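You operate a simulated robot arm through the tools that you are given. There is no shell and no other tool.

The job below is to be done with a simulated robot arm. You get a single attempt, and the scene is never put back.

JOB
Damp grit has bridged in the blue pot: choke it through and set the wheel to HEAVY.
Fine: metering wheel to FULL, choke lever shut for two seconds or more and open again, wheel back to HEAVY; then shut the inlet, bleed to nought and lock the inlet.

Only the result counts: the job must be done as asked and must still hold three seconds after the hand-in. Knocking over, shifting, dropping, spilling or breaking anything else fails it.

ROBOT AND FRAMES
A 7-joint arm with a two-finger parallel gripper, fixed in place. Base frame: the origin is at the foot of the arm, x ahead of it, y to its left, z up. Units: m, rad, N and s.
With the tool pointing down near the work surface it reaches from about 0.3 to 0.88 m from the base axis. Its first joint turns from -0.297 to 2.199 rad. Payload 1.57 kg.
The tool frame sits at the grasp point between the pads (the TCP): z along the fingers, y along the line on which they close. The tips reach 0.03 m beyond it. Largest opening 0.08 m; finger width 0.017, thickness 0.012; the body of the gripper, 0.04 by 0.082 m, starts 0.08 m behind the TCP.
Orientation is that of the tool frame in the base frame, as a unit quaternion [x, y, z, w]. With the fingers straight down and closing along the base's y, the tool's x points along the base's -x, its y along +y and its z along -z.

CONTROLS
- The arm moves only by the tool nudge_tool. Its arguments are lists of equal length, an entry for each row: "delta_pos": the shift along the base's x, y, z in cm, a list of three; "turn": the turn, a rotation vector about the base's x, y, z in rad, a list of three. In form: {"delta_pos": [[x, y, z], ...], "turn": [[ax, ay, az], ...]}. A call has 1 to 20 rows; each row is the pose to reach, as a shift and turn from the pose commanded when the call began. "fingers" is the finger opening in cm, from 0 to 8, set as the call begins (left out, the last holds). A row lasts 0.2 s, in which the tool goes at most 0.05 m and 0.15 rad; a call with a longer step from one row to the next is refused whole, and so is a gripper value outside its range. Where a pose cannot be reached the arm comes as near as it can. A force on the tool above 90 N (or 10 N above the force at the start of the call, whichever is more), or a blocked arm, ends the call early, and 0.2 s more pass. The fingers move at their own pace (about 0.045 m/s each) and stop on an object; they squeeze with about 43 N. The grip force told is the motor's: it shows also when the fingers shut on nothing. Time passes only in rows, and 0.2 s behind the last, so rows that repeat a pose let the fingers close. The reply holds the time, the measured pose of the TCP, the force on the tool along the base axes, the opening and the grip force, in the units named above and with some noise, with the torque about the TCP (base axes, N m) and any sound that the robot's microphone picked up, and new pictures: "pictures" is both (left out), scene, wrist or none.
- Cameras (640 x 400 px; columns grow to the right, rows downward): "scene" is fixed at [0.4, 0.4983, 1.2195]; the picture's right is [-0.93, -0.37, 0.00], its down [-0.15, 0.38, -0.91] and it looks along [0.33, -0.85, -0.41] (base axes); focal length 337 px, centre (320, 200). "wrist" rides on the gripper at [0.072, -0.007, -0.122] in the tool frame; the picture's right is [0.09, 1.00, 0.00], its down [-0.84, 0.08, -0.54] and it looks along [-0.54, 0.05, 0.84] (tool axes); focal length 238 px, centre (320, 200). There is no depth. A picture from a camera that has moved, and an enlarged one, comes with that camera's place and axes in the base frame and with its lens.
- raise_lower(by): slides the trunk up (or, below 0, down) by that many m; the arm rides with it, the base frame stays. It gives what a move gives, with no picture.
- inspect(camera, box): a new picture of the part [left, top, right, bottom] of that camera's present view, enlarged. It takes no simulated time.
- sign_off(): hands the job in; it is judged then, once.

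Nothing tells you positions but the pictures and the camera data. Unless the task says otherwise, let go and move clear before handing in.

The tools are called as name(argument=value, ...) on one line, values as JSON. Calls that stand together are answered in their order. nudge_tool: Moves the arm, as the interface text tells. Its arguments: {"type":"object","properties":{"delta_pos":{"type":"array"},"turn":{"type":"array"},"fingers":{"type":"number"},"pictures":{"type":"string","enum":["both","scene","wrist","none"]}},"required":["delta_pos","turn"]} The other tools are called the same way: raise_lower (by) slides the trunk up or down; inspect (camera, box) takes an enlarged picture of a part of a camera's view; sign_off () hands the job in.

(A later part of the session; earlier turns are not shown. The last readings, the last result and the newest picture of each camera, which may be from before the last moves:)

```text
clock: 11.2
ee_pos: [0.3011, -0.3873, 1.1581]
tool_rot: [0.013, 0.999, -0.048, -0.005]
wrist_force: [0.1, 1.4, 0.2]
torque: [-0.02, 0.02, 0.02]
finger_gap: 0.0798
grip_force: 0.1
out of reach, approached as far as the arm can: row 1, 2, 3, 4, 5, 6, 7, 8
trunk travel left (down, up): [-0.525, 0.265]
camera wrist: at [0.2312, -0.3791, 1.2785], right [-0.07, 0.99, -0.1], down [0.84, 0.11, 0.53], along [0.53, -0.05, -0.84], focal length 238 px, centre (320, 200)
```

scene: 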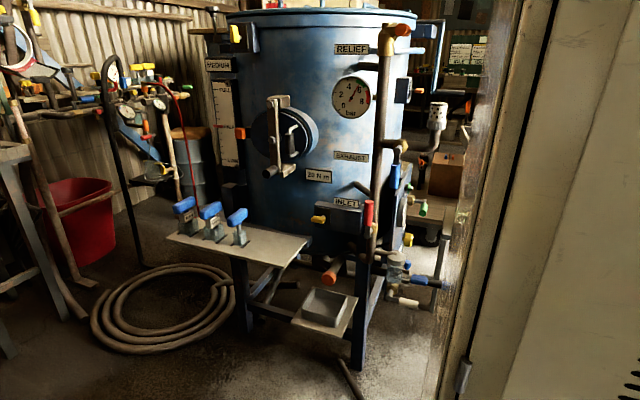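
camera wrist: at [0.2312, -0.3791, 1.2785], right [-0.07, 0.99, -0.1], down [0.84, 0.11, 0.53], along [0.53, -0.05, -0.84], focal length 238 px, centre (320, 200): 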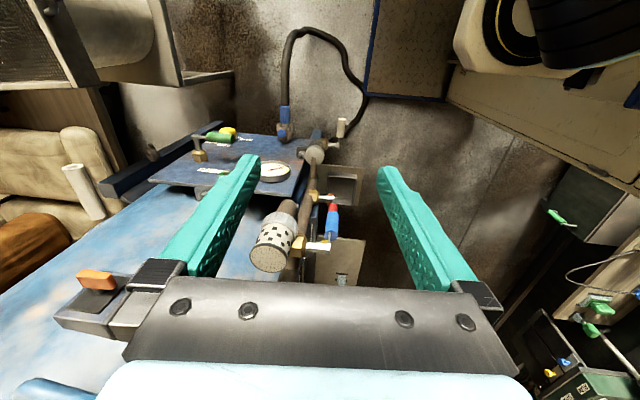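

The arm reached (0.30, -0.39, 1.16), and I can now look down on the panel from the front. I zoom in.

inspect(camera="wrist", box=[140, 100, 300, 200])

inspect(camera="wrist", box=[185, 115, 265, 165])

inspect(camera="wrist", box=[250, 100, 350, 180])

inspect(camera="wrist", box=[240, 170, 360, 290])

inspect(camera="wrist", box=[320, 0, 640, 200])

inspect(camera="wrist", box=[0, 0, 240, 300])

```text
4.00 times, centred on (220, 150) of wrist
camera zoom: at [0.2312, -0.3791, 1.2785], right [-0.07, 0.99, -0.1], down [0.84, 0.11, 0.53], along [0.53, -0.05, -0.84], focal length 953 px, centre (720, 400)
```

zoom: 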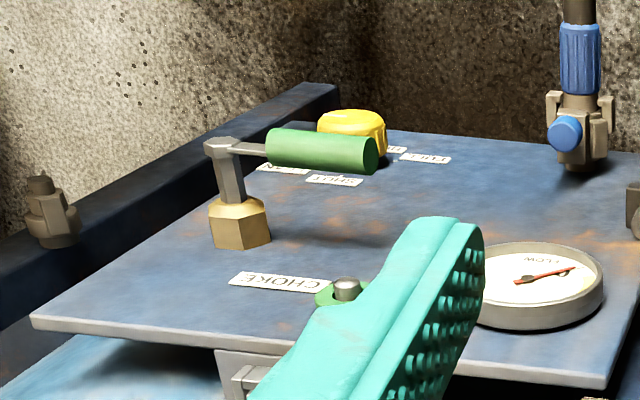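

```text
8.00 times, centred on (225, 140) of wrist
camera zoom: at [0.2312, -0.3791, 1.2785], right [-0.07, 0.99, -0.1], down [0.84, 0.11, 0.53], along [0.53, -0.05, -0.84], focal length 1907 px, centre (1080, 680)
```

zoom: 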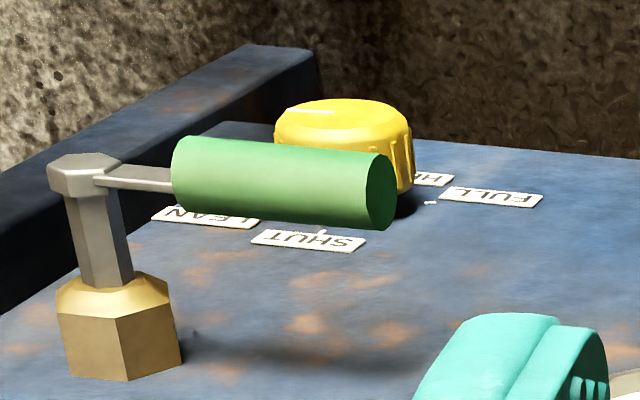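

```text
5.00 times, centred on (300, 140) of wrist
camera zoom: at [0.2312, -0.3791, 1.2785], right [-0.07, 0.99, -0.1], down [0.84, 0.11, 0.53], along [0.53, -0.05, -0.84], focal length 1192 px, centre (420, 500)
```

zoom: 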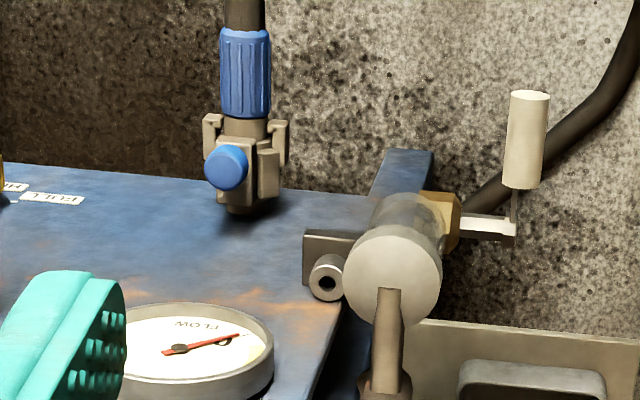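

```text
3.33 times, centred on (300, 230) of wrist
camera zoom: at [0.2312, -0.3791, 1.2785], right [-0.07, 0.99, -0.1], down [0.84, 0.11, 0.53], along [0.53, -0.05, -0.84], focal length 794 px, centre (387, 100)
```

zoom: 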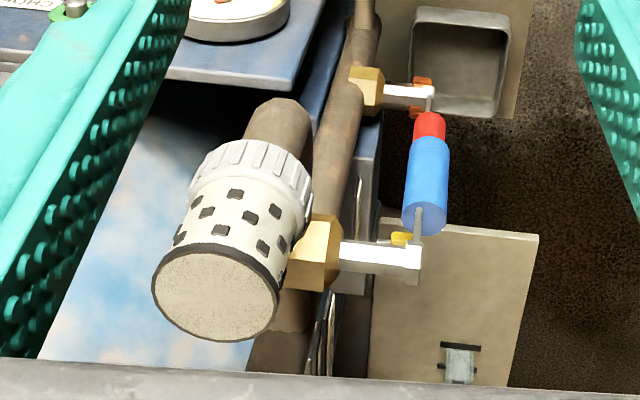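

```text
2.00 times, centred on (480, 100) of wrist
camera zoom: at [0.2312, -0.3791, 1.2785], right [-0.07, 0.99, -0.1], down [0.84, 0.11, 0.53], along [0.53, -0.05, -0.84], focal length 477 px, centre (0, 400)
```

zoom: 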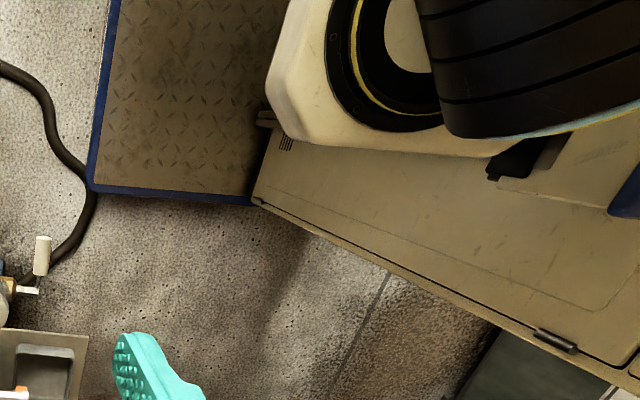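

```text
1.33 times, centred on (120, 150) of wrist
camera zoom: at [0.2312, -0.3791, 1.2785], right [-0.07, 0.99, -0.1], down [0.84, 0.11, 0.53], along [0.53, -0.05, -0.84], focal length 318 px, centre (587, 267)
```

zoom: 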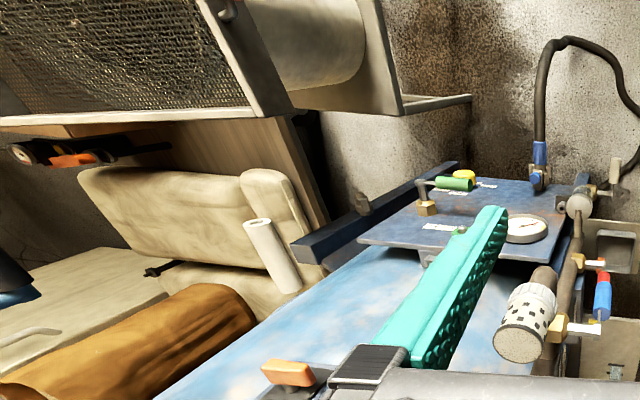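

The panel reads CHOKE at the green lever, FLOW on the gauge, and SHUT / LEAN / ... / H... / FULL around the yellow wheel. I move further along the panel and tilt the tool toward +x to read the wheel from the front.

nudge_tool(delta_pos=[[-2, -3, 0], [-4, -6, 0], [-5, -9, 0], [-5, -12, -2], [-5, -15, -4], [-5, -18, -6], [-5, -21, -8], [-5, -21, -10]], turn=[[0, 0, 0], [0, 0, 0], [0, 0, 0], [0, -0.1, 0], [0, -0.2, 0], [0, -0.3, 0], [0, -0.4, 0], [0, -0.5, 0]])

```text
clock: 13.0
ee_pos: [0.2536, -0.5977, 1.0574]
tool_rot: [0.025, 0.968, -0.045, 0.244]
wrist_force: [-0.1, -0.7, -0.5]
torque: [0.01, 0.01, -0.02]
finger_gap: 0.0801
grip_force: 0.0
trunk travel left (down, up): [-0.525, 0.265]
camera wrist: at [0.1329, -0.5899, 1.1301], right [-0.01, 0.99, -0.12], down [0.49, 0.11, 0.87], along [0.87, -0.05, -0.48], focal length 238 px, centre (320, 200)
```

scene: 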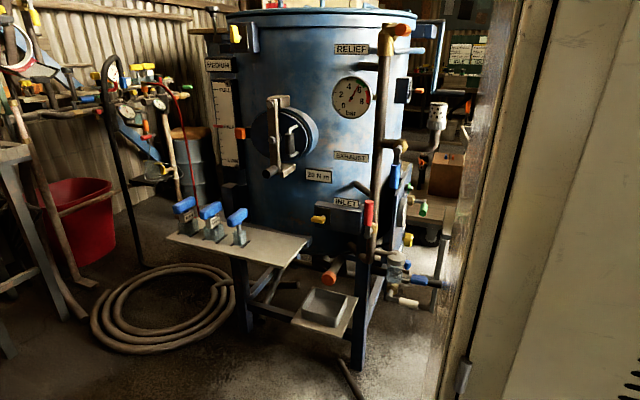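
wrist: 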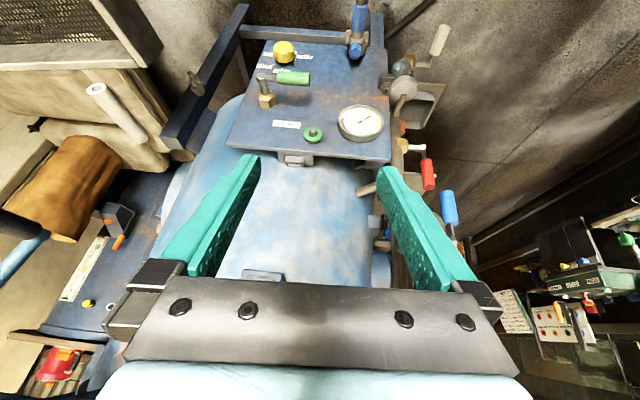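

The arm went there without trouble, and the panel is plainly in view (upside down). I zoom to read it.

inspect(camera="wrist", box=[235, 25, 395, 125])

inspect(camera="wrist", box=[250, 30, 330, 80])

inspect(camera="wrist", box=[240, 80, 400, 180])

inspect(camera="wrist", box=[340, 0, 500, 100])

inspect(camera="wrist", box=[0, 150, 200, 400])

```text
4.00 times, centred on (315, 75) of wrist
camera zoom: at [0.1329, -0.5899, 1.1301], right [-0.01, 0.99, -0.12], down [0.49, 0.11, 0.87], along [0.87, -0.05, -0.48], focal length 953 px, centre (340, 700)
```

zoom: 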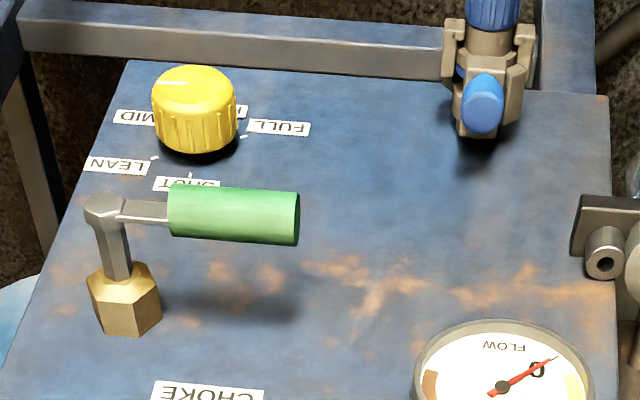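

```text
8.00 times, centred on (290, 55) of wrist
camera zoom: at [0.1329, -0.5899, 1.1301], right [-0.01, 0.99, -0.12], down [0.49, 0.11, 0.87], along [0.87, -0.05, -0.48], focal length 1907 px, centre (560, 1360)
```

zoom: 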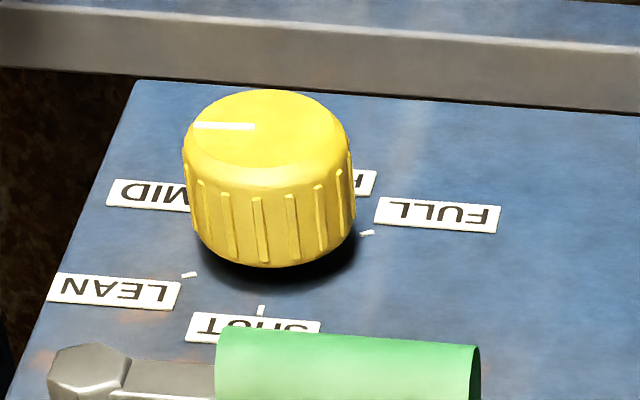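

```text
4.00 times, centred on (320, 130) of wrist
camera zoom: at [0.1329, -0.5899, 1.1301], right [-0.01, 0.99, -0.12], down [0.49, 0.11, 0.87], along [0.87, -0.05, -0.48], focal length 953 px, centre (320, 480)
```

zoom: 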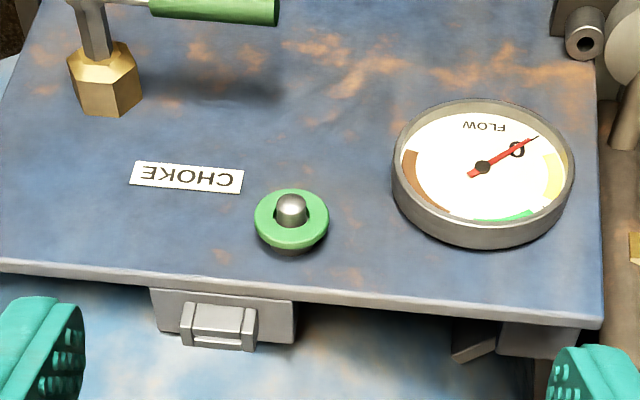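

```text
4.00 times, centred on (420, 50) of wrist
camera zoom: at [0.1329, -0.5899, 1.1301], right [-0.01, 0.99, -0.12], down [0.49, 0.11, 0.87], along [0.87, -0.05, -0.48], focal length 953 px, centre (-80, 800)
```

zoom: 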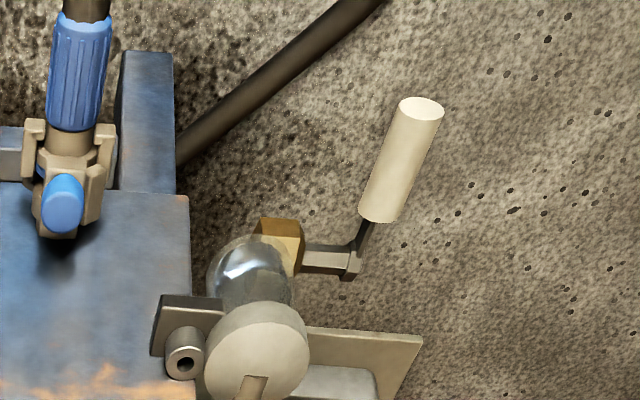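

```text
1.60 times, centred on (100, 275) of wrist
camera zoom: at [0.1329, -0.5899, 1.1301], right [-0.01, 0.99, -0.12], down [0.49, 0.11, 0.87], along [0.87, -0.05, -0.48], focal length 381 px, centre (672, 80)
```

zoom: 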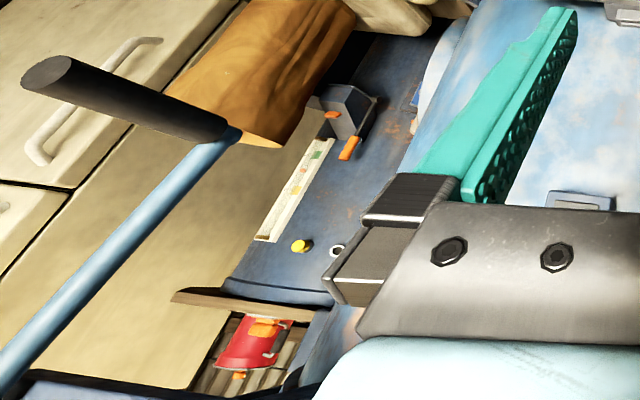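

The wheel labels run SHUT, LEAN, MID, HEAVY, FULL, and the white pointer line is near MID; the FLOW gauge is at 0. I come lower and tilt further for a straight-on view of the wheel.

nudge_tool(delta_pos=[[0, -1, -4], [0, -2, -8], [0, -4, -12], [0, -6, -16], [0, -8, -20], [0, -10, -24], [0, -11, -28]], turn=[[0, -0.1, 0], [0, -0.2, 0], [0, -0.3, 0], [0, -0.4, 0], [0, -0.5, 0], [0, -0.6, 0], [0, -0.6, 0]])

```text
clock: 14.6
ee_pos: [0.2531, -0.708, 0.7781]
tool_rot: [0.038, 0.853, -0.035, 0.52]
wrist_force: [0.8, 0.0, -0.1]
torque: [-0.02, 0.03, 0.03]
finger_gap: 0.0798
grip_force: 0.0
trunk travel left (down, up): [-0.525, 0.265]
camera wrist: at [0.1125, -0.6995, 0.7695], right [0.06, 0.99, -0.1], down [-0.09, 0.11, 0.99], along [0.99, -0.05, 0.09], focal length 238 px, centre (320, 200)
```

scene: 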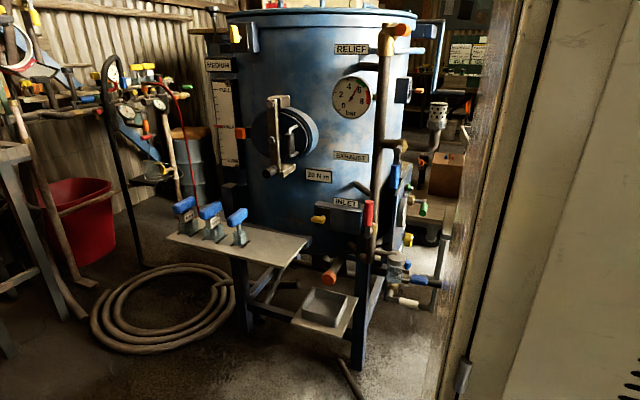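
wrist: 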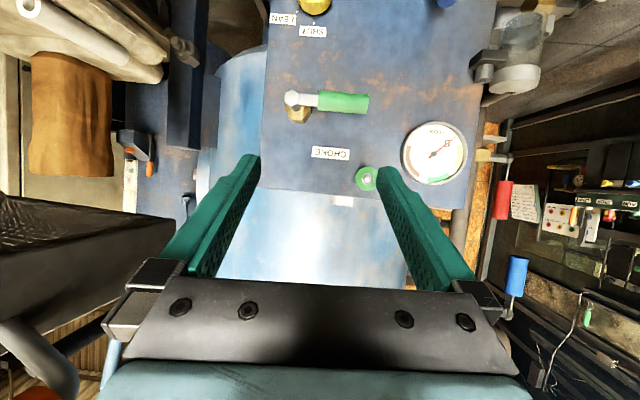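

A straight view of the panel now; the wheel lies at the top edge of the (inverted) picture. I lower the tool so the wheel is centred.

nudge_tool(delta_pos=[[0, 0, -4], [0, 0, -8], [0, 0, -12], [0, 0, -16], [0, 0, -20], [0, 0, -24]], turn=[[0, 0, 0], [0, 0, 0], [0, 0, 0], [0, 0, 0], [0, 0, 0], [0, 0, 0]])

inspect(camera="wrist", box=[240, 80, 400, 180])

```text
clock: 16.0
ee_pos: [0.2542, -0.7077, 0.5398]
tool_rot: [0.038, 0.853, -0.034, 0.519]
wrist_force: [-0.7, -0.8, 0.4]
torque: [0.0, -0.04, -0.01]
finger_gap: 0.0801
grip_force: 0.2
trunk travel left (down, up): [-0.525, 0.265]
camera wrist: at [0.1126, -0.6993, 0.5304], right [0.06, 0.99, -0.1], down [-0.09, 0.11, 0.99], along [0.99, -0.05, 0.09], focal length 238 px, centre (320, 200)
```

scene: 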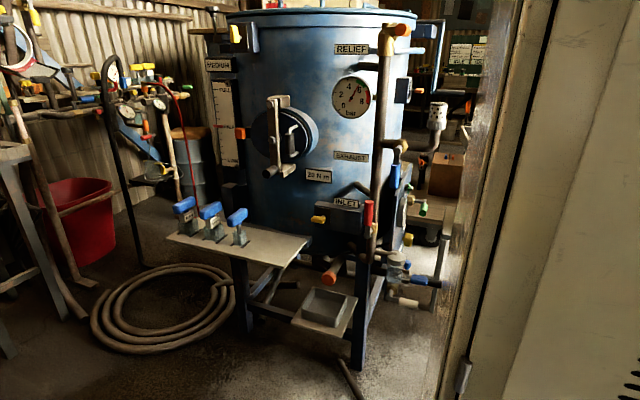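
wrist: 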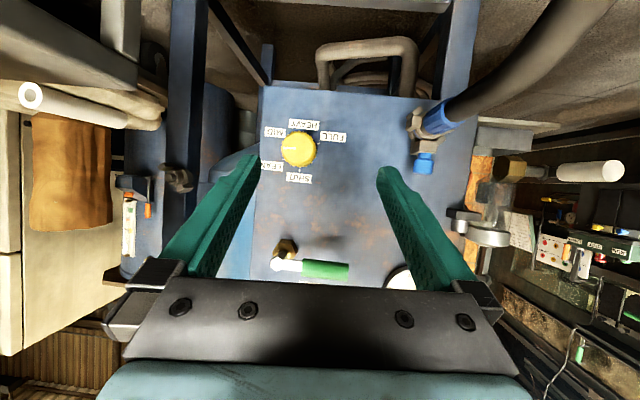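

```text
4.00 times, centred on (320, 130) of wrist
camera zoom: at [0.1126, -0.6993, 0.5304], right [0.06, 0.99, -0.1], down [-0.09, 0.11, 0.99], along [0.99, -0.05, 0.09], focal length 953 px, centre (320, 480)
```

zoom: 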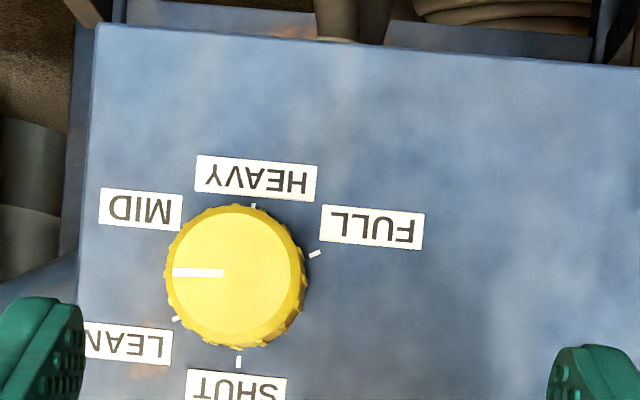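

The wheel reads clearly: SHUT at the world-top, then clockwise (seen from the front) LEAN, MID, HEAVY, FULL at 60° steps, with the pointer about 87° (between LEAN and MID). I reckon its axis at y -0.759, z 0.488, front face x 0.480, panel x 0.522. I line the tool up along +x in front of it.

nudge_tool(delta_pos=[[2, -1, -1], [4, -2, -2], [6, -3, -3], [8, -4, -4], [9.6, -5.0, -5.1], [9.6, -5.0, -5.1]], turn=[[-0.001, -0.095, 0.021], [-0.002, -0.19, 0.042], [-0.003, -0.286, 0.062], [-0.003, -0.381, 0.083], [-0.004, -0.476, 0.104], [-0.004, -0.476, 0.104]])

```text
clock: 17.6
ee_pos: [0.3311, -0.7806, 0.5465]
tool_rot: [-0.033, 0.716, -0.033, 0.697]
wrist_force: [-0.6, 0.5, -0.1]
torque: [0.01, 0.01, 0.03]
finger_gap: 0.0799
grip_force: 0.0
out of reach, approached as far as the arm can: row 5, 6
trunk travel left (down, up): [-0.525, 0.265]
stopped in row 6: the arm was blocked; the commanded pose is now the measured one
camera wrist: at [0.2079, -0.7933, 0.4776], right [0.0, 0.98, -0.18], down [-0.52, 0.16, 0.84], along [0.85, 0.1, 0.51], focal length 238 px, centre (320, 200)
```

scene: 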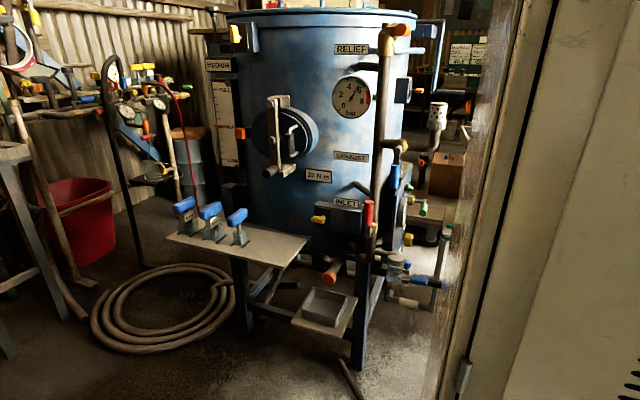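
wrist: 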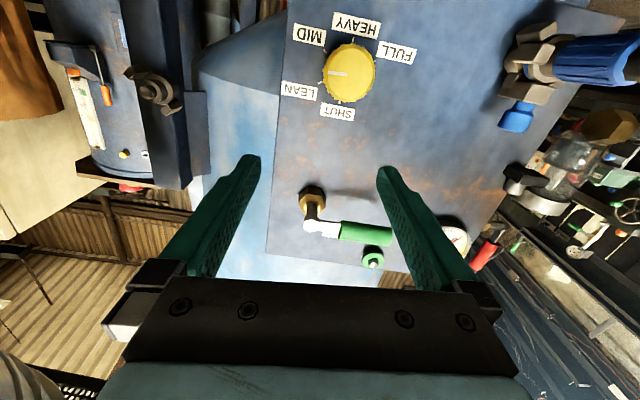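

The arm is at the end of its reach with the shoulder this high. I lift the tool clear and then lower the trunk so that the wheel comes comfortably within reach.

nudge_tool(delta_pos=[[-2, 1, 3], [-4, 2, 7], [-6, 3, 11], [-7, 4, 15], [-7, 5, 19], [-7, 5, 23]], turn=[[0, 0, 0], [0, 0, 0], [0, 0, 0], [0, 0, 0], [0, 0, 0], [0, 0, 0]], pictures="both")

```text
clock: 19.0
ee_pos: [0.2611, -0.7283, 0.7731]
tool_rot: [-0.029, 0.716, -0.032, 0.697]
wrist_force: [0.3, 0.7, -0.1]
torque: [-0.03, -0.04, -0.04]
finger_gap: 0.0801
grip_force: 0.1
trunk travel left (down, up): [-0.525, 0.265]
camera wrist: at [0.1372, -0.7399, 0.7031], right [0.0, 0.98, -0.18], down [-0.52, 0.15, 0.84], along [0.85, 0.09, 0.51], focal length 238 px, centre (320, 200)
```

scene: 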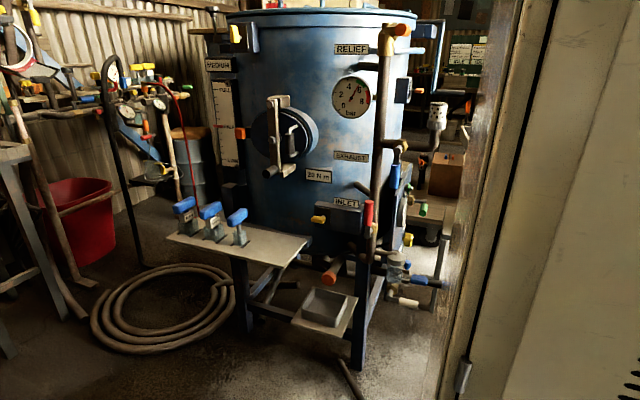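
wrist: 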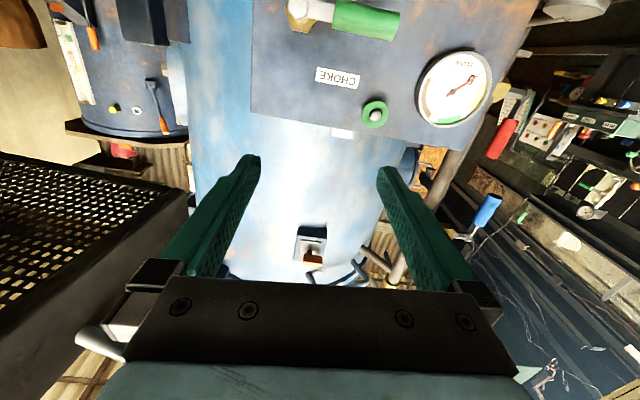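

Hand is at (0.26, -0.73, 0.77), with a sieve tray on a drum just beyond y -0.83 at z 0.83 to keep away from. I lower the trunk by 0.25 m.

raise_lower(by=-0.12)

```text
clock: 20.5
ee_pos: [0.2603, -0.7281, 0.6535]
tool_rot: [-0.029, 0.715, -0.032, 0.697]
wrist_force: [-0.4, -0.7, 0.0]
torque: [0.0, 0.01, -0.01]
finger_gap: 0.0801
grip_force: 0.3
trunk travel left (down, up): [-0.405, 0.385]
```

raise_lower(by=-0.15)

nudge_tool(delta_pos=[[0, 0, 0]], turn=[[0, 0, 0]])

```text
clock: 22.3
ee_pos: [0.2602, -0.7277, 0.5015]
tool_rot: [-0.029, 0.715, -0.032, 0.697]
wrist_force: [0.7, 0.2, -0.7]
torque: [0.0, -0.03, 0.01]
finger_gap: 0.0803
grip_force: 0.0
trunk travel left (down, up): [-0.255, 0.535]
```

```text
clock: 22.7
ee_pos: [0.2608, -0.7295, 0.5017]
tool_rot: [-0.03, 0.716, -0.032, 0.697]
wrist_force: [-0.2, -0.1, -0.1]
torque: [-0.02, 0.0, -0.02]
finger_gap: 0.0802
grip_force: 0.0
trunk travel left (down, up): [-0.255, 0.535]
camera wrist: at [0.1375, -0.7402, 0.4335], right [0.0, 0.98, -0.18], down [-0.52, 0.15, 0.84], along [0.85, 0.09, 0.51], focal length 238 px, centre (320, 200)
```

scene: 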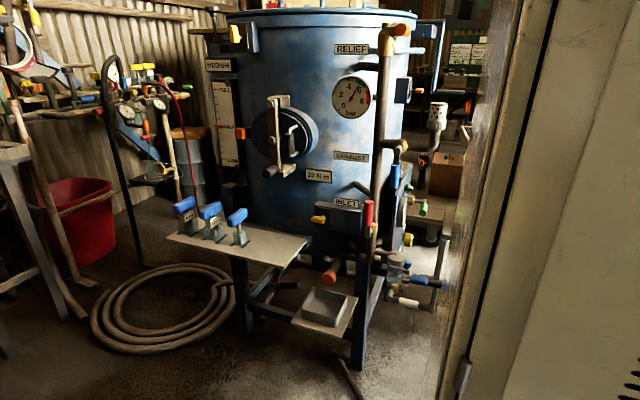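
wrist: 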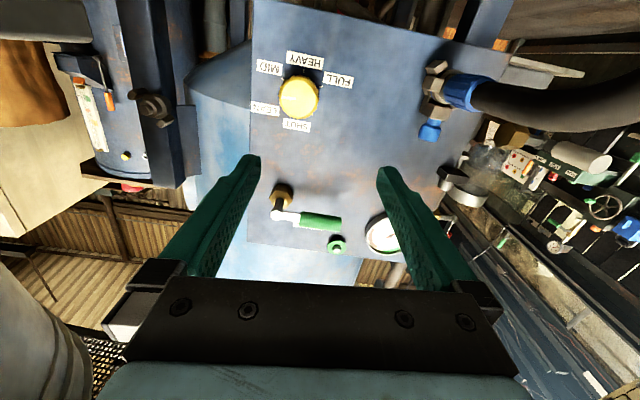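

Lowered safely; the wheel, choke lever and gauge are all in view. I move straight in front of the wheel, still about 10 cm short of it.

nudge_tool(delta_pos=[[3.5, -1, -0.5], [7, -2, -1], [10, -3, -1.3], [10, -3, -1.3]], turn=[[0, -0.01, 0], [0, -0.02, 0], [0, -0.027, 0], [0, -0.027, 0]])

```text
clock: 23.7
ee_pos: [0.3601, -0.7587, 0.4884]
tool_rot: [-0.029, 0.706, -0.032, 0.707]
wrist_force: [0.3, 0.1, 0.4]
torque: [-0.03, -0.01, 0.03]
finger_gap: 0.0799
grip_force: 0.2
trunk travel left (down, up): [-0.255, 0.535]
camera wrist: at [0.2386, -0.7707, 0.4163], right [0.0, 0.98, -0.18], down [-0.54, 0.15, 0.83], along [0.84, 0.09, 0.53], focal length 238 px, centre (320, 200)
```

scene: 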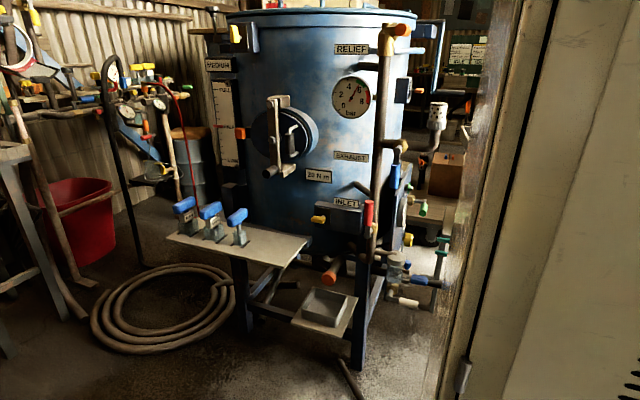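
wrist: 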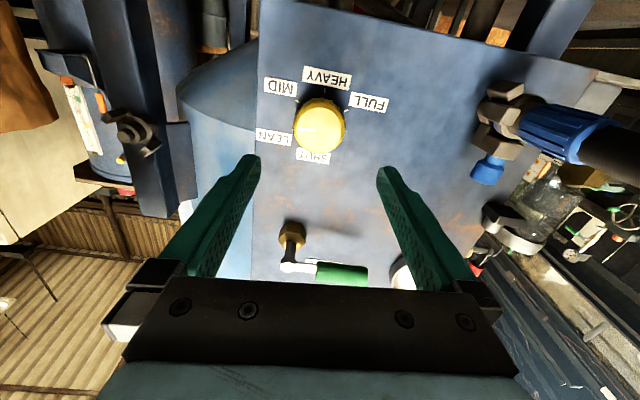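

I check the wheel's alignment from this close view before testing the roll range of the wrist.

inspect(camera="wrist", box=[250, 60, 410, 160])

nudge_tool(delta_pos=[[0, 0, 0], [0, 0, 0], [0, 0, 0], [0, 0, 0], [0, 0, 0], [0, 0, 0], [0, 0, 0], [0, 0, 0], [0, 0, 0], [0, 0, 0]], turn=[[-0.14, 0, 0], [-0.28, 0, 0], [-0.42, 0, 0], [-0.56, 0, 0], [-0.7, 0, 0], [-0.84, 0, 0], [-0.98, 0, 0], [-1.12, 0, 0], [-1.26, 0, 0], [-1.4, 0, 0]])

```text
4.00 times, centred on (330, 110) of wrist
camera zoom: at [0.2386, -0.7707, 0.4163], right [0.0, 0.98, -0.18], down [-0.54, 0.15, 0.83], along [0.84, 0.09, 0.53], focal length 953 px, centre (280, 560)
```

zoom: 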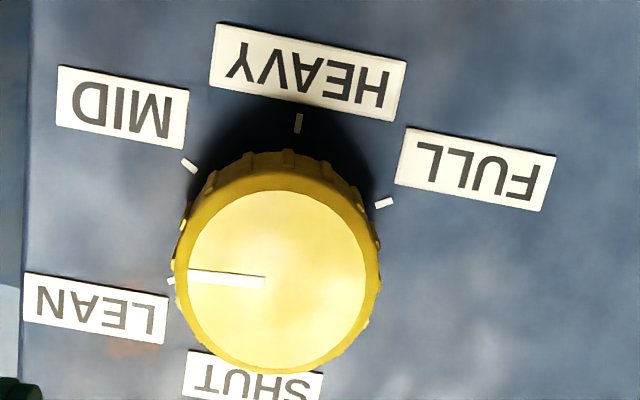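

```text
clock: 25.8
ee_pos: [0.3556, -0.7753, 0.5635]
tool_rot: [0.528, -0.521, 0.462, -0.486]
wrist_force: [0.5, 0.3, 0.6]
torque: [-0.02, 0.04, -0.03]
finger_gap: 0.0801
grip_force: 0.0
out of reach, approached as far as the arm can: row 6, 7, 8, 9
trunk travel left (down, up): [-0.255, 0.535]
stopped in row 10: the arm was blocked; the commanded pose is now the measured one
camera wrist: at [0.2385, -0.8499, 0.58], right [-0.1, -0.08, -0.99], down [-0.57, 0.82, -0.01], along [0.82, 0.57, -0.12], focal length 238 px, centre (320, 200)
```

scene: 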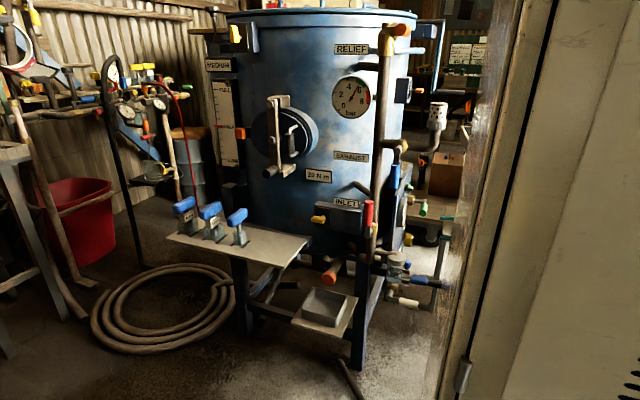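
wrist: 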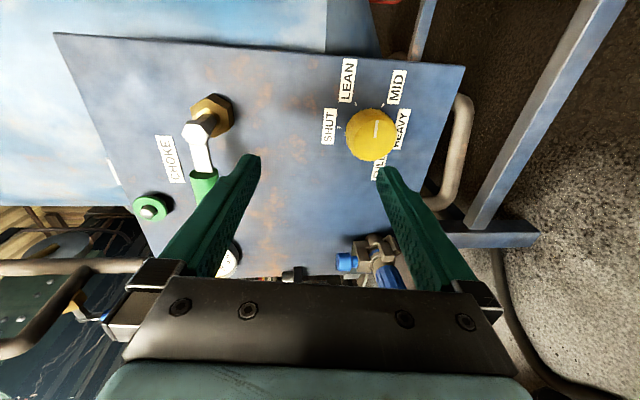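

Rolling to -0.7 rad was fine, beyond that the wrist runs out. I roll back to level and then test the other direction.

nudge_tool(delta_pos=[[0, 0, 0], [0, 0, 0], [0, 0, 0], [0, 0.3, -1], [0, 0.6, -2], [0.1, 0.9, -3], [0.2, 1.2, -4], [0.3, 1.5, -5], [0.4, 1.7, -6], [0.4, 1.7, -7], [0.4, 1.7, -7.5], [0.4, 1.7, -7.5]], turn=[[0.14, -0.005, -0.009], [0.28, -0.01, -0.018], [0.42, -0.015, -0.027], [0.56, -0.02, -0.037], [0.7, -0.025, -0.046], [0.84, -0.03, -0.055], [0.98, -0.034, -0.064], [1.12, -0.039, -0.074], [1.26, -0.044, -0.083], [1.4, -0.049, -0.092], [1.54, -0.054, -0.102], [1.552, -0.055, -0.103]], pictures="none")

nudge_tool(delta_pos=[[0, 0, 0], [0, 0, 0], [0, 0, 0], [0, 0, 0], [0, 0, 0], [0, 0, 0], [0, 0, 0], [0, 0, 0], [0, 0, 0], [0, 0, 0], [0, 0, 0]], turn=[[0.14, 0, 0], [0.28, 0, 0], [0.42, 0, 0], [0.56, 0, 0], [0.7, 0, 0], [0.84, 0, 0], [0.98, 0, 0], [1.12, 0, 0], [1.26, 0, 0], [1.4, 0, 0], [1.54, 0, 0]], pictures="wrist")

```text
clock: 27.6
ee_pos: [0.3438, -0.7774, 0.5778]
tool_rot: [-0.224, 0.714, -0.192, 0.635]
wrist_force: [-0.1, 0.5, 0.9]
torque: [0.01, -0.02, 0.0]
finger_gap: 0.08
grip_force: 0.0
trunk travel left (down, up): [-0.255, 0.535]
stopped in row 8: the arm was blocked; the commanded pose is now the measured one
```

```text
clock: 30.0
ee_pos: [0.344, -0.7781, 0.5731]
tool_rot: [0.285, 0.645, 0.361, 0.61]
wrist_force: [-0.2, 0.0, -0.2]
torque: [0.0, 0.02, 0.01]
finger_gap: 0.0798
grip_force: 0.0
trunk travel left (down, up): [-0.255, 0.535]
camera wrist: at [0.2169, -0.7371, 0.5245], right [-0.08, 0.65, 0.76], down [-0.47, -0.7, 0.55], along [0.88, -0.31, 0.36], focal length 238 px, centre (320, 200)
```

wrist: 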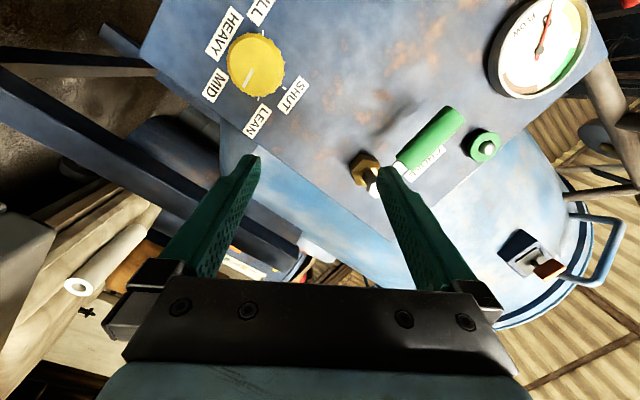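

The arm gets stuck near its limits at this height, so I lower the trunk a further 0.10 m to bring the shoulder nearer the wheel's level.

raise_lower(by=-0.1)

nudge_tool(delta_pos=[[0, 1, 0.5], [0, 2, 1], [0, 2, 1.5]], turn=[[0, 0, -0.06], [0, 0, -0.118], [0, 0, -0.118]], pictures="both")

```text
clock: 31.3
ee_pos: [0.3438, -0.7768, 0.4741]
tool_rot: [0.283, 0.646, 0.36, 0.611]
wrist_force: [0.2, 0.0, 0.0]
torque: [0.0, -0.01, -0.02]
finger_gap: 0.0802
grip_force: 0.0
trunk travel left (down, up): [-0.155, 0.635]
```

```text
clock: 32.3
ee_pos: [0.34, -0.7658, 0.5454]
tool_rot: [0.298, 0.672, 0.274, 0.621]
wrist_force: [-0.2, -0.3, 1.4]
torque: [-0.04, -0.03, 0.05]
finger_gap: 0.08
grip_force: 0.0
out of reach, approached as far as the arm can: row 1, 2
trunk travel left (down, up): [-0.155, 0.635]
stopped in row 3: the arm was blocked; the commanded pose is now the measured one
camera wrist: at [0.2149, -0.7153, 0.5011], right [0.06, 0.74, 0.67], down [-0.49, -0.57, 0.66], along [0.87, -0.37, 0.33], focal length 238 px, centre (320, 200)
```

scene: 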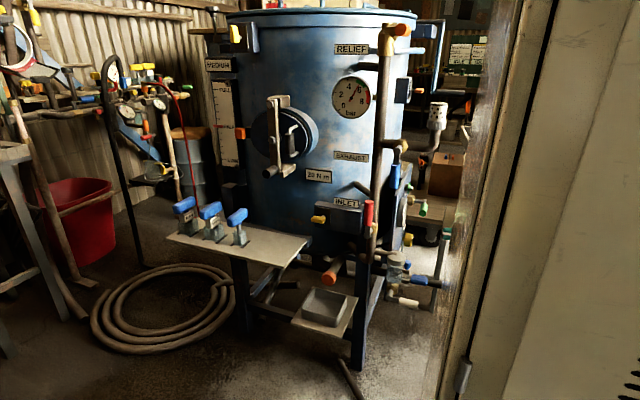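
wrist: 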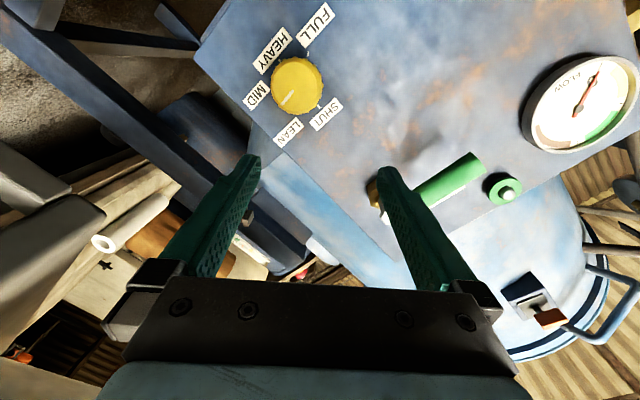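

The arm keeps straying upward here, so I suspect a joint limit or something touching; I look at what is around the hand before going on.

inspect(camera="wrist", box=[0, 120, 240, 400])

inspect(camera="scene", box=[400, 60, 560, 340])

inspect(camera="scene", box=[420, 180, 500, 230])

```text
1.43 times, centred on (120, 260) of wrist
camera zoom: at [0.2149, -0.7153, 0.5011], right [0.06, 0.74, 0.67], down [-0.49, -0.57, 0.66], along [0.87, -0.37, 0.33], focal length 340 px, centre (606, 114)
```

zoom: 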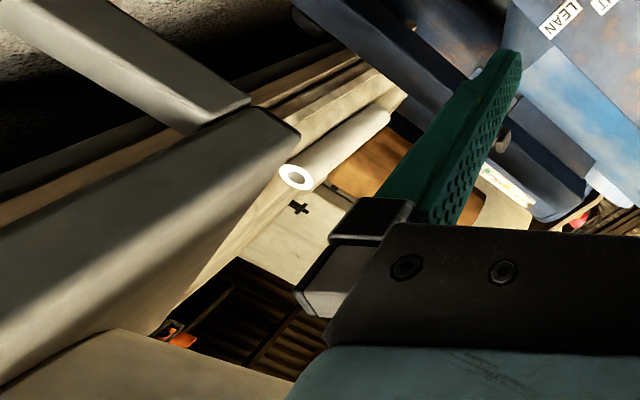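

```text
1.43 times, centred on (480, 200) of scene
camera zoom: at [0.4, 0.4983, 1.2195], right [-0.93, -0.37, 0.0], down [-0.15, 0.38, -0.91], along [0.33, -0.85, -0.41], focal length 481 px, centre (91, 200)
```

zoom: 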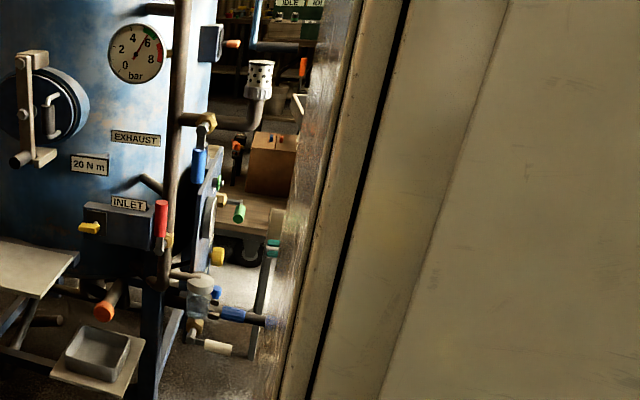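

```text
8.00 times, centred on (460, 205) of scene
camera zoom: at [0.4, 0.4983, 1.2195], right [-0.93, -0.37, 0.0], down [-0.15, 0.38, -0.91], along [0.33, -0.85, -0.41], focal length 2696 px, centre (-800, 160)
```

zoom: 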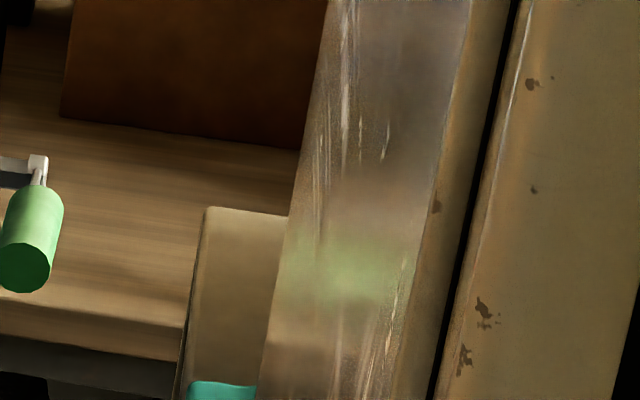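

A bench front corner sits at about (0.37, -0.92, 0.46-0.60) with the drum and sieve on it, so the space is tight but not touched. I raise the trunk 0.10 m again, draw back and level the roll to recover the good arm posture.

raise_lower(by=0.1)

nudge_tool(delta_pos=[[-1, 1, 1], [-2, 2, 2], [-4, 3, 3], [-6, 4, 3], [-7, 4, 3], [-7, 4, 3], [-7, 4, 3]], turn=[[-0.13, 0, 0], [-0.26, 0, 0], [-0.39, 0, 0], [-0.52, 0, 0], [-0.65, 0, 0], [-0.78, 0, 0], [-0.835, 0, 0]])

```text
clock: 33.7
ee_pos: [0.3388, -0.7655, 0.6456]
tool_rot: [0.298, 0.671, 0.273, 0.621]
wrist_force: [-0.1, -0.1, 0.2]
torque: [0.01, 0.03, -0.01]
finger_gap: 0.0802
grip_force: 0.0
trunk travel left (down, up): [-0.255, 0.535]
```

```text
clock: 34.7
ee_pos: [0.286, -0.7242, 0.7378]
tool_rot: [0.1, 0.755, 0.049, 0.646]
wrist_force: [-0.3, 0.2, 0.0]
torque: [0.01, 0.02, 0.03]
finger_gap: 0.0803
grip_force: 0.0
trunk travel left (down, up): [-0.255, 0.535]
stopped in row 5: the arm was blocked; the commanded pose is now the measured one
camera wrist: at [0.1543, -0.7076, 0.6859], right [0.07, 0.99, 0.11], down [-0.41, -0.07, 0.91], along [0.91, -0.11, 0.4], focal length 238 px, centre (320, 200)
```

scene: 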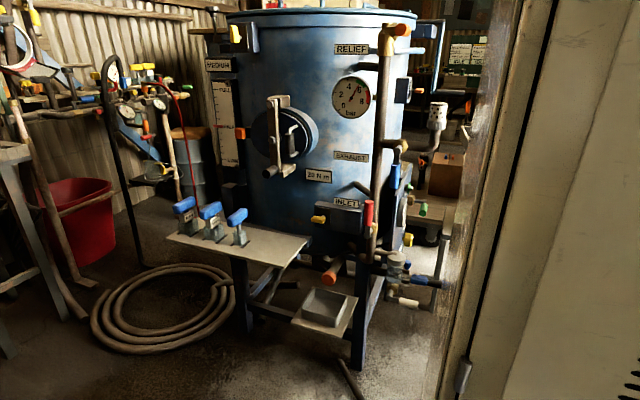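
wrist: 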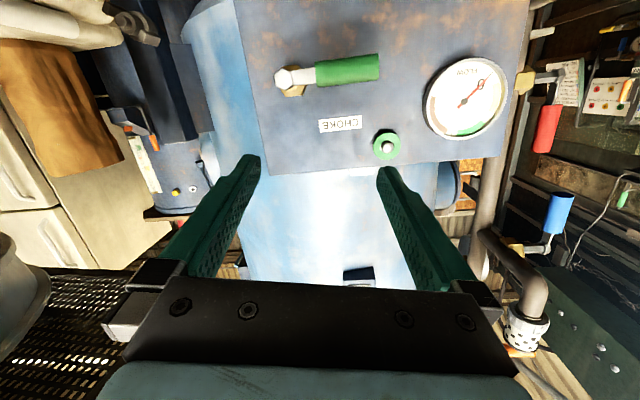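

Blocked again with the hand riding higher than commanded; I examine the sieve and drum at the left of the view to learn whether the arm is touching them.

inspect(camera="wrist", box=[0, 200, 260, 400])

nudge_tool(delta_pos=[[0, 0, 2], [0, 0, 4]], turn=[[0, 0, 0], [0, 0, 0]])

```text
2.00 times, centred on (130, 300) of wrist
camera zoom: at [0.1543, -0.7076, 0.6859], right [0.07, 0.99, 0.11], down [-0.41, -0.07, 0.91], along [0.91, -0.11, 0.4], focal length 477 px, centre (700, 0)
```

zoom: 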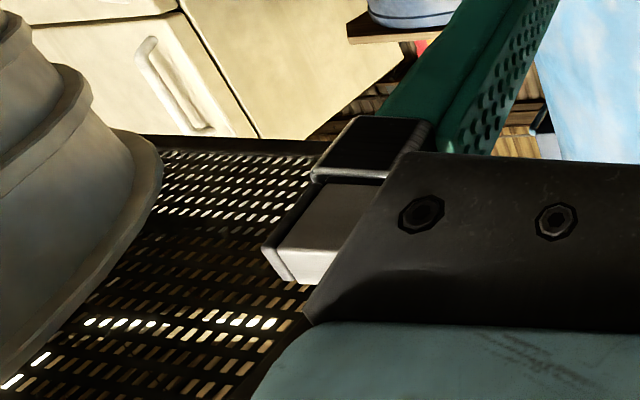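

```text
clock: 35.3
ee_pos: [0.2833, -0.7241, 0.7751]
tool_rot: [0.103, 0.753, 0.05, 0.648]
wrist_force: [-0.8, -0.7, -0.1]
torque: [0.01, -0.02, -0.02]
finger_gap: 0.08
grip_force: 0.0
trunk travel left (down, up): [-0.255, 0.535]
camera wrist: at [0.1534, -0.7082, 0.7223], right [0.08, 0.99, 0.12], down [-0.41, -0.08, 0.91], along [0.91, -0.12, 0.4], focal length 238 px, centre (320, 200)
```

scene: 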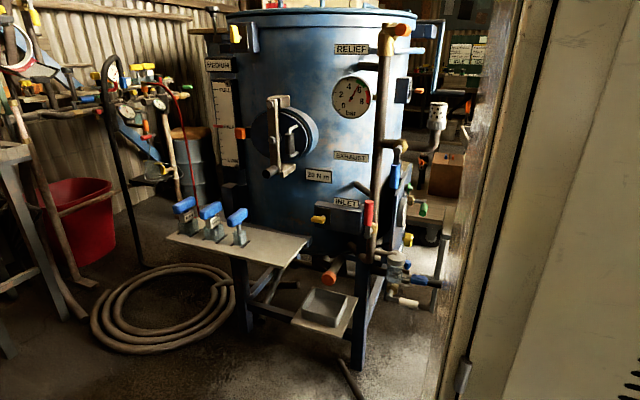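
wrist: 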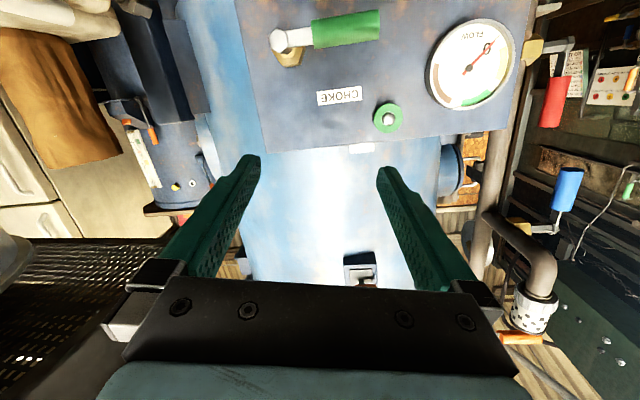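

It tracks well moving up. I first straighten the orientation here (tool exactly along +x, roll zero), then come down again.

nudge_tool(delta_pos=[[-1, 1, 0], [-2, 1, 0], [-2, 1, 0], [-2, 1, 0]], turn=[[-0.072, -0.05, 0.025], [-0.145, -0.1, 0.05], [-0.217, -0.149, 0.075], [-0.217, -0.149, 0.075]], pictures="none")

nudge_tool(delta_pos=[[0, 0, -3], [0, 0, -6], [0, 0, -9]], turn=[[0, 0, 0], [0, 0, 0], [0, 0, 0]], pictures="none")

```text
clock: 36.3
ee_pos: [0.266, -0.7143, 0.7796]
tool_rot: [-0.004, 0.709, -0.002, 0.706]
wrist_force: [-0.3, -0.3, 0.0]
torque: [0.0, 0.03, -0.03]
finger_gap: 0.08
grip_force: 0.0
trunk travel left (down, up): [-0.255, 0.535]
```

```text
clock: 37.1
ee_pos: [0.2701, -0.7059, 0.7655]
tool_rot: [-0.054, 0.739, -0.051, 0.67]
wrist_force: [-0.4, 0.6, 0.6]
torque: [0.0, 0.0, 0.03]
finger_gap: 0.0799
grip_force: 0.0
trunk travel left (down, up): [-0.255, 0.535]
stopped in row 3: the arm was blocked; the commanded pose is now the measured one
```

Moving down is physically blocked in this posture (the elbow has evidently swung to a worse place). I raise the trunk back up and retrace to the tool-down pose to restore the earlier good posture.

raise_lower(by=0.27)

nudge_tool(delta_pos=[[0, 1, 1], [0, 2, 2], [0, 4, 3], [0, 6, 4], [0, 8, 5], [0, 10, 6], [0, 12, 6], [0, 14, 6], [0, 16, 6], [0, 18, 6], [0, 20, 6]], turn=[[0, 0.13, 0], [0, 0.26, 0], [0, 0.39, 0], [0, 0.52, 0], [0, 0.65, 0], [0, 0.78, 0], [0, 0.91, 0], [0, 1.04, 0], [0, 1.17, 0], [0, 1.3, 0], [0, 1.42, 0]])

```text
clock: 39.8
ee_pos: [0.2703, -0.7067, 1.0349]
tool_rot: [-0.053, 0.739, -0.051, 0.669]
wrist_force: [0.3, 0.9, 0.0]
torque: [0.0, -0.03, -0.02]
finger_gap: 0.0797
grip_force: 0.0
trunk travel left (down, up): [-0.525, 0.265]
```

```text
clock: 42.2
ee_pos: [0.2946, -0.5102, 1.0865]
tool_rot: [-0.07, 0.997, -0.004, 0.027]
wrist_force: [-0.7, -0.3, 0.2]
torque: [0.01, 0.01, 0.0]
finger_gap: 0.0799
grip_force: 0.1
out of reach, approached as far as the arm can: row 9, 10, 11
trunk travel left (down, up): [-0.525, 0.265]
camera wrist: at [0.2189, -0.5259, 1.2036], right [-0.23, 0.97, -0.02], down [0.79, 0.2, 0.59], along [0.57, 0.12, -0.81], focal length 238 px, centre (320, 200)
```

scene: 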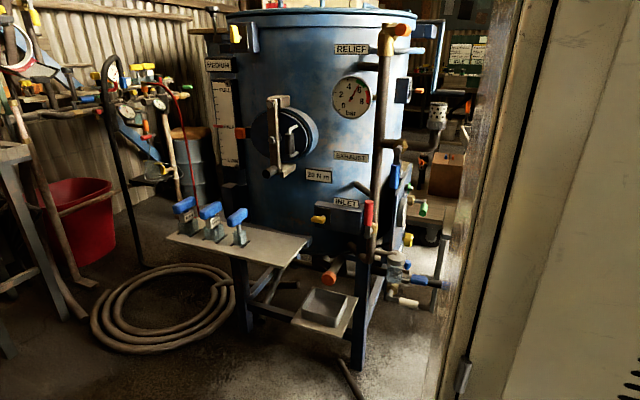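
wrist: 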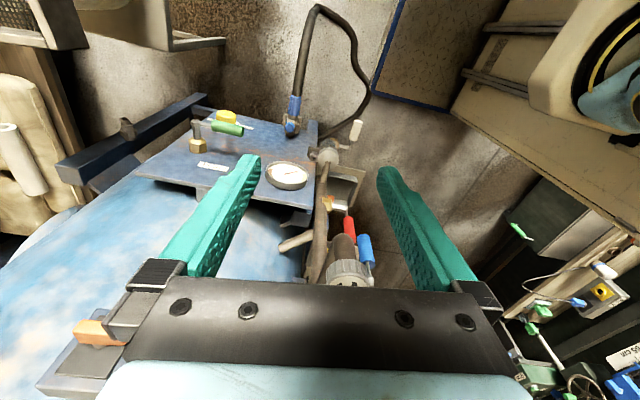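

I'm back near the tool-down pose. I return to the earlier waypoint (0.30, -0.39, 1.16) so that I can repeat the approach that worked.

nudge_tool(delta_pos=[[0, 3, 2], [0.3, 6, 4], [0.6, 9, 6], [0.6, 12.3, 7.2], [0.6, 12.3, 7.2]], turn=[[-0.02, 0.015, -0.04], [-0.045, 0.03, -0.08], [-0.07, 0.045, -0.12], [-0.09, 0.06, -0.166], [-0.09, 0.06, -0.166]])

```text
clock: 43.4
ee_pos: [0.3189, -0.3836, 1.1516]
tool_rot: [0.012, 0.999, -0.049, -0.004]
wrist_force: [-0.1, 0.1, 0.5]
torque: [0.01, -0.01, -0.02]
finger_gap: 0.08
grip_force: 0.0
out of reach, approached as far as the arm can: row 1, 2, 3, 4, 5
trunk travel left (down, up): [-0.525, 0.265]
camera wrist: at [0.2483, -0.3762, 1.2731], right [-0.07, 0.99, -0.1], down [0.84, 0.11, 0.52], along [0.53, -0.05, -0.85], focal length 238 px, centre (320, 200)
```

scene: 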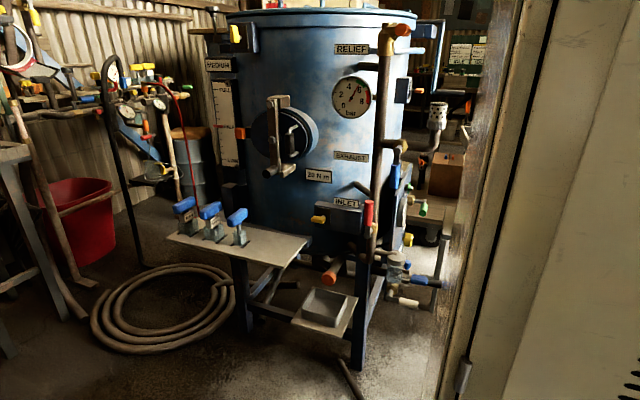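
wrist: 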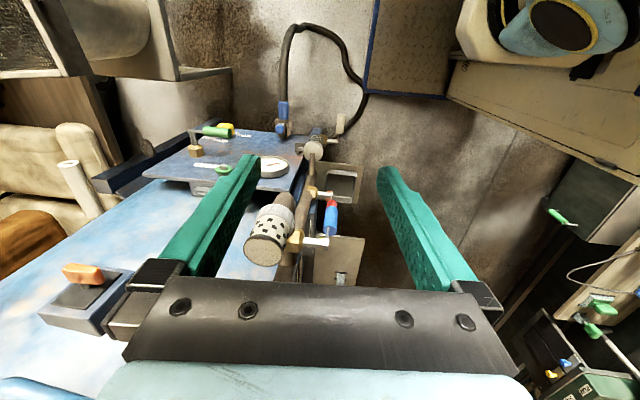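

The posture differs from the first time (the shoulder looks different in the upper right). I look at the shoulder to understand it.

inspect(camera="wrist", box=[400, 0, 640, 150])

```text
2.67 times, centred on (520, 75) of wrist
camera zoom: at [0.2483, -0.3762, 1.2731], right [-0.07, 0.99, -0.1], down [0.84, 0.11, 0.52], along [0.53, -0.05, -0.85], focal length 636 px, centre (-213, 533)
```

zoom: 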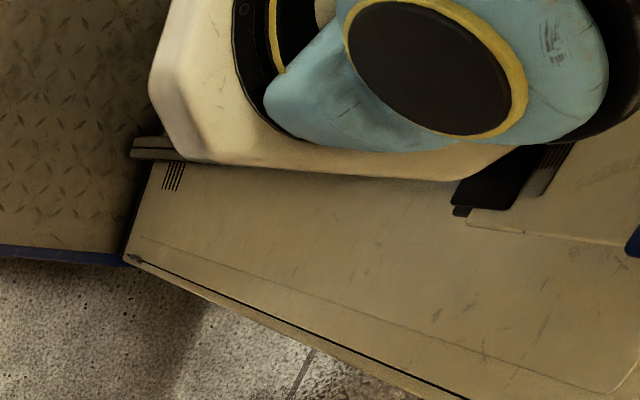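

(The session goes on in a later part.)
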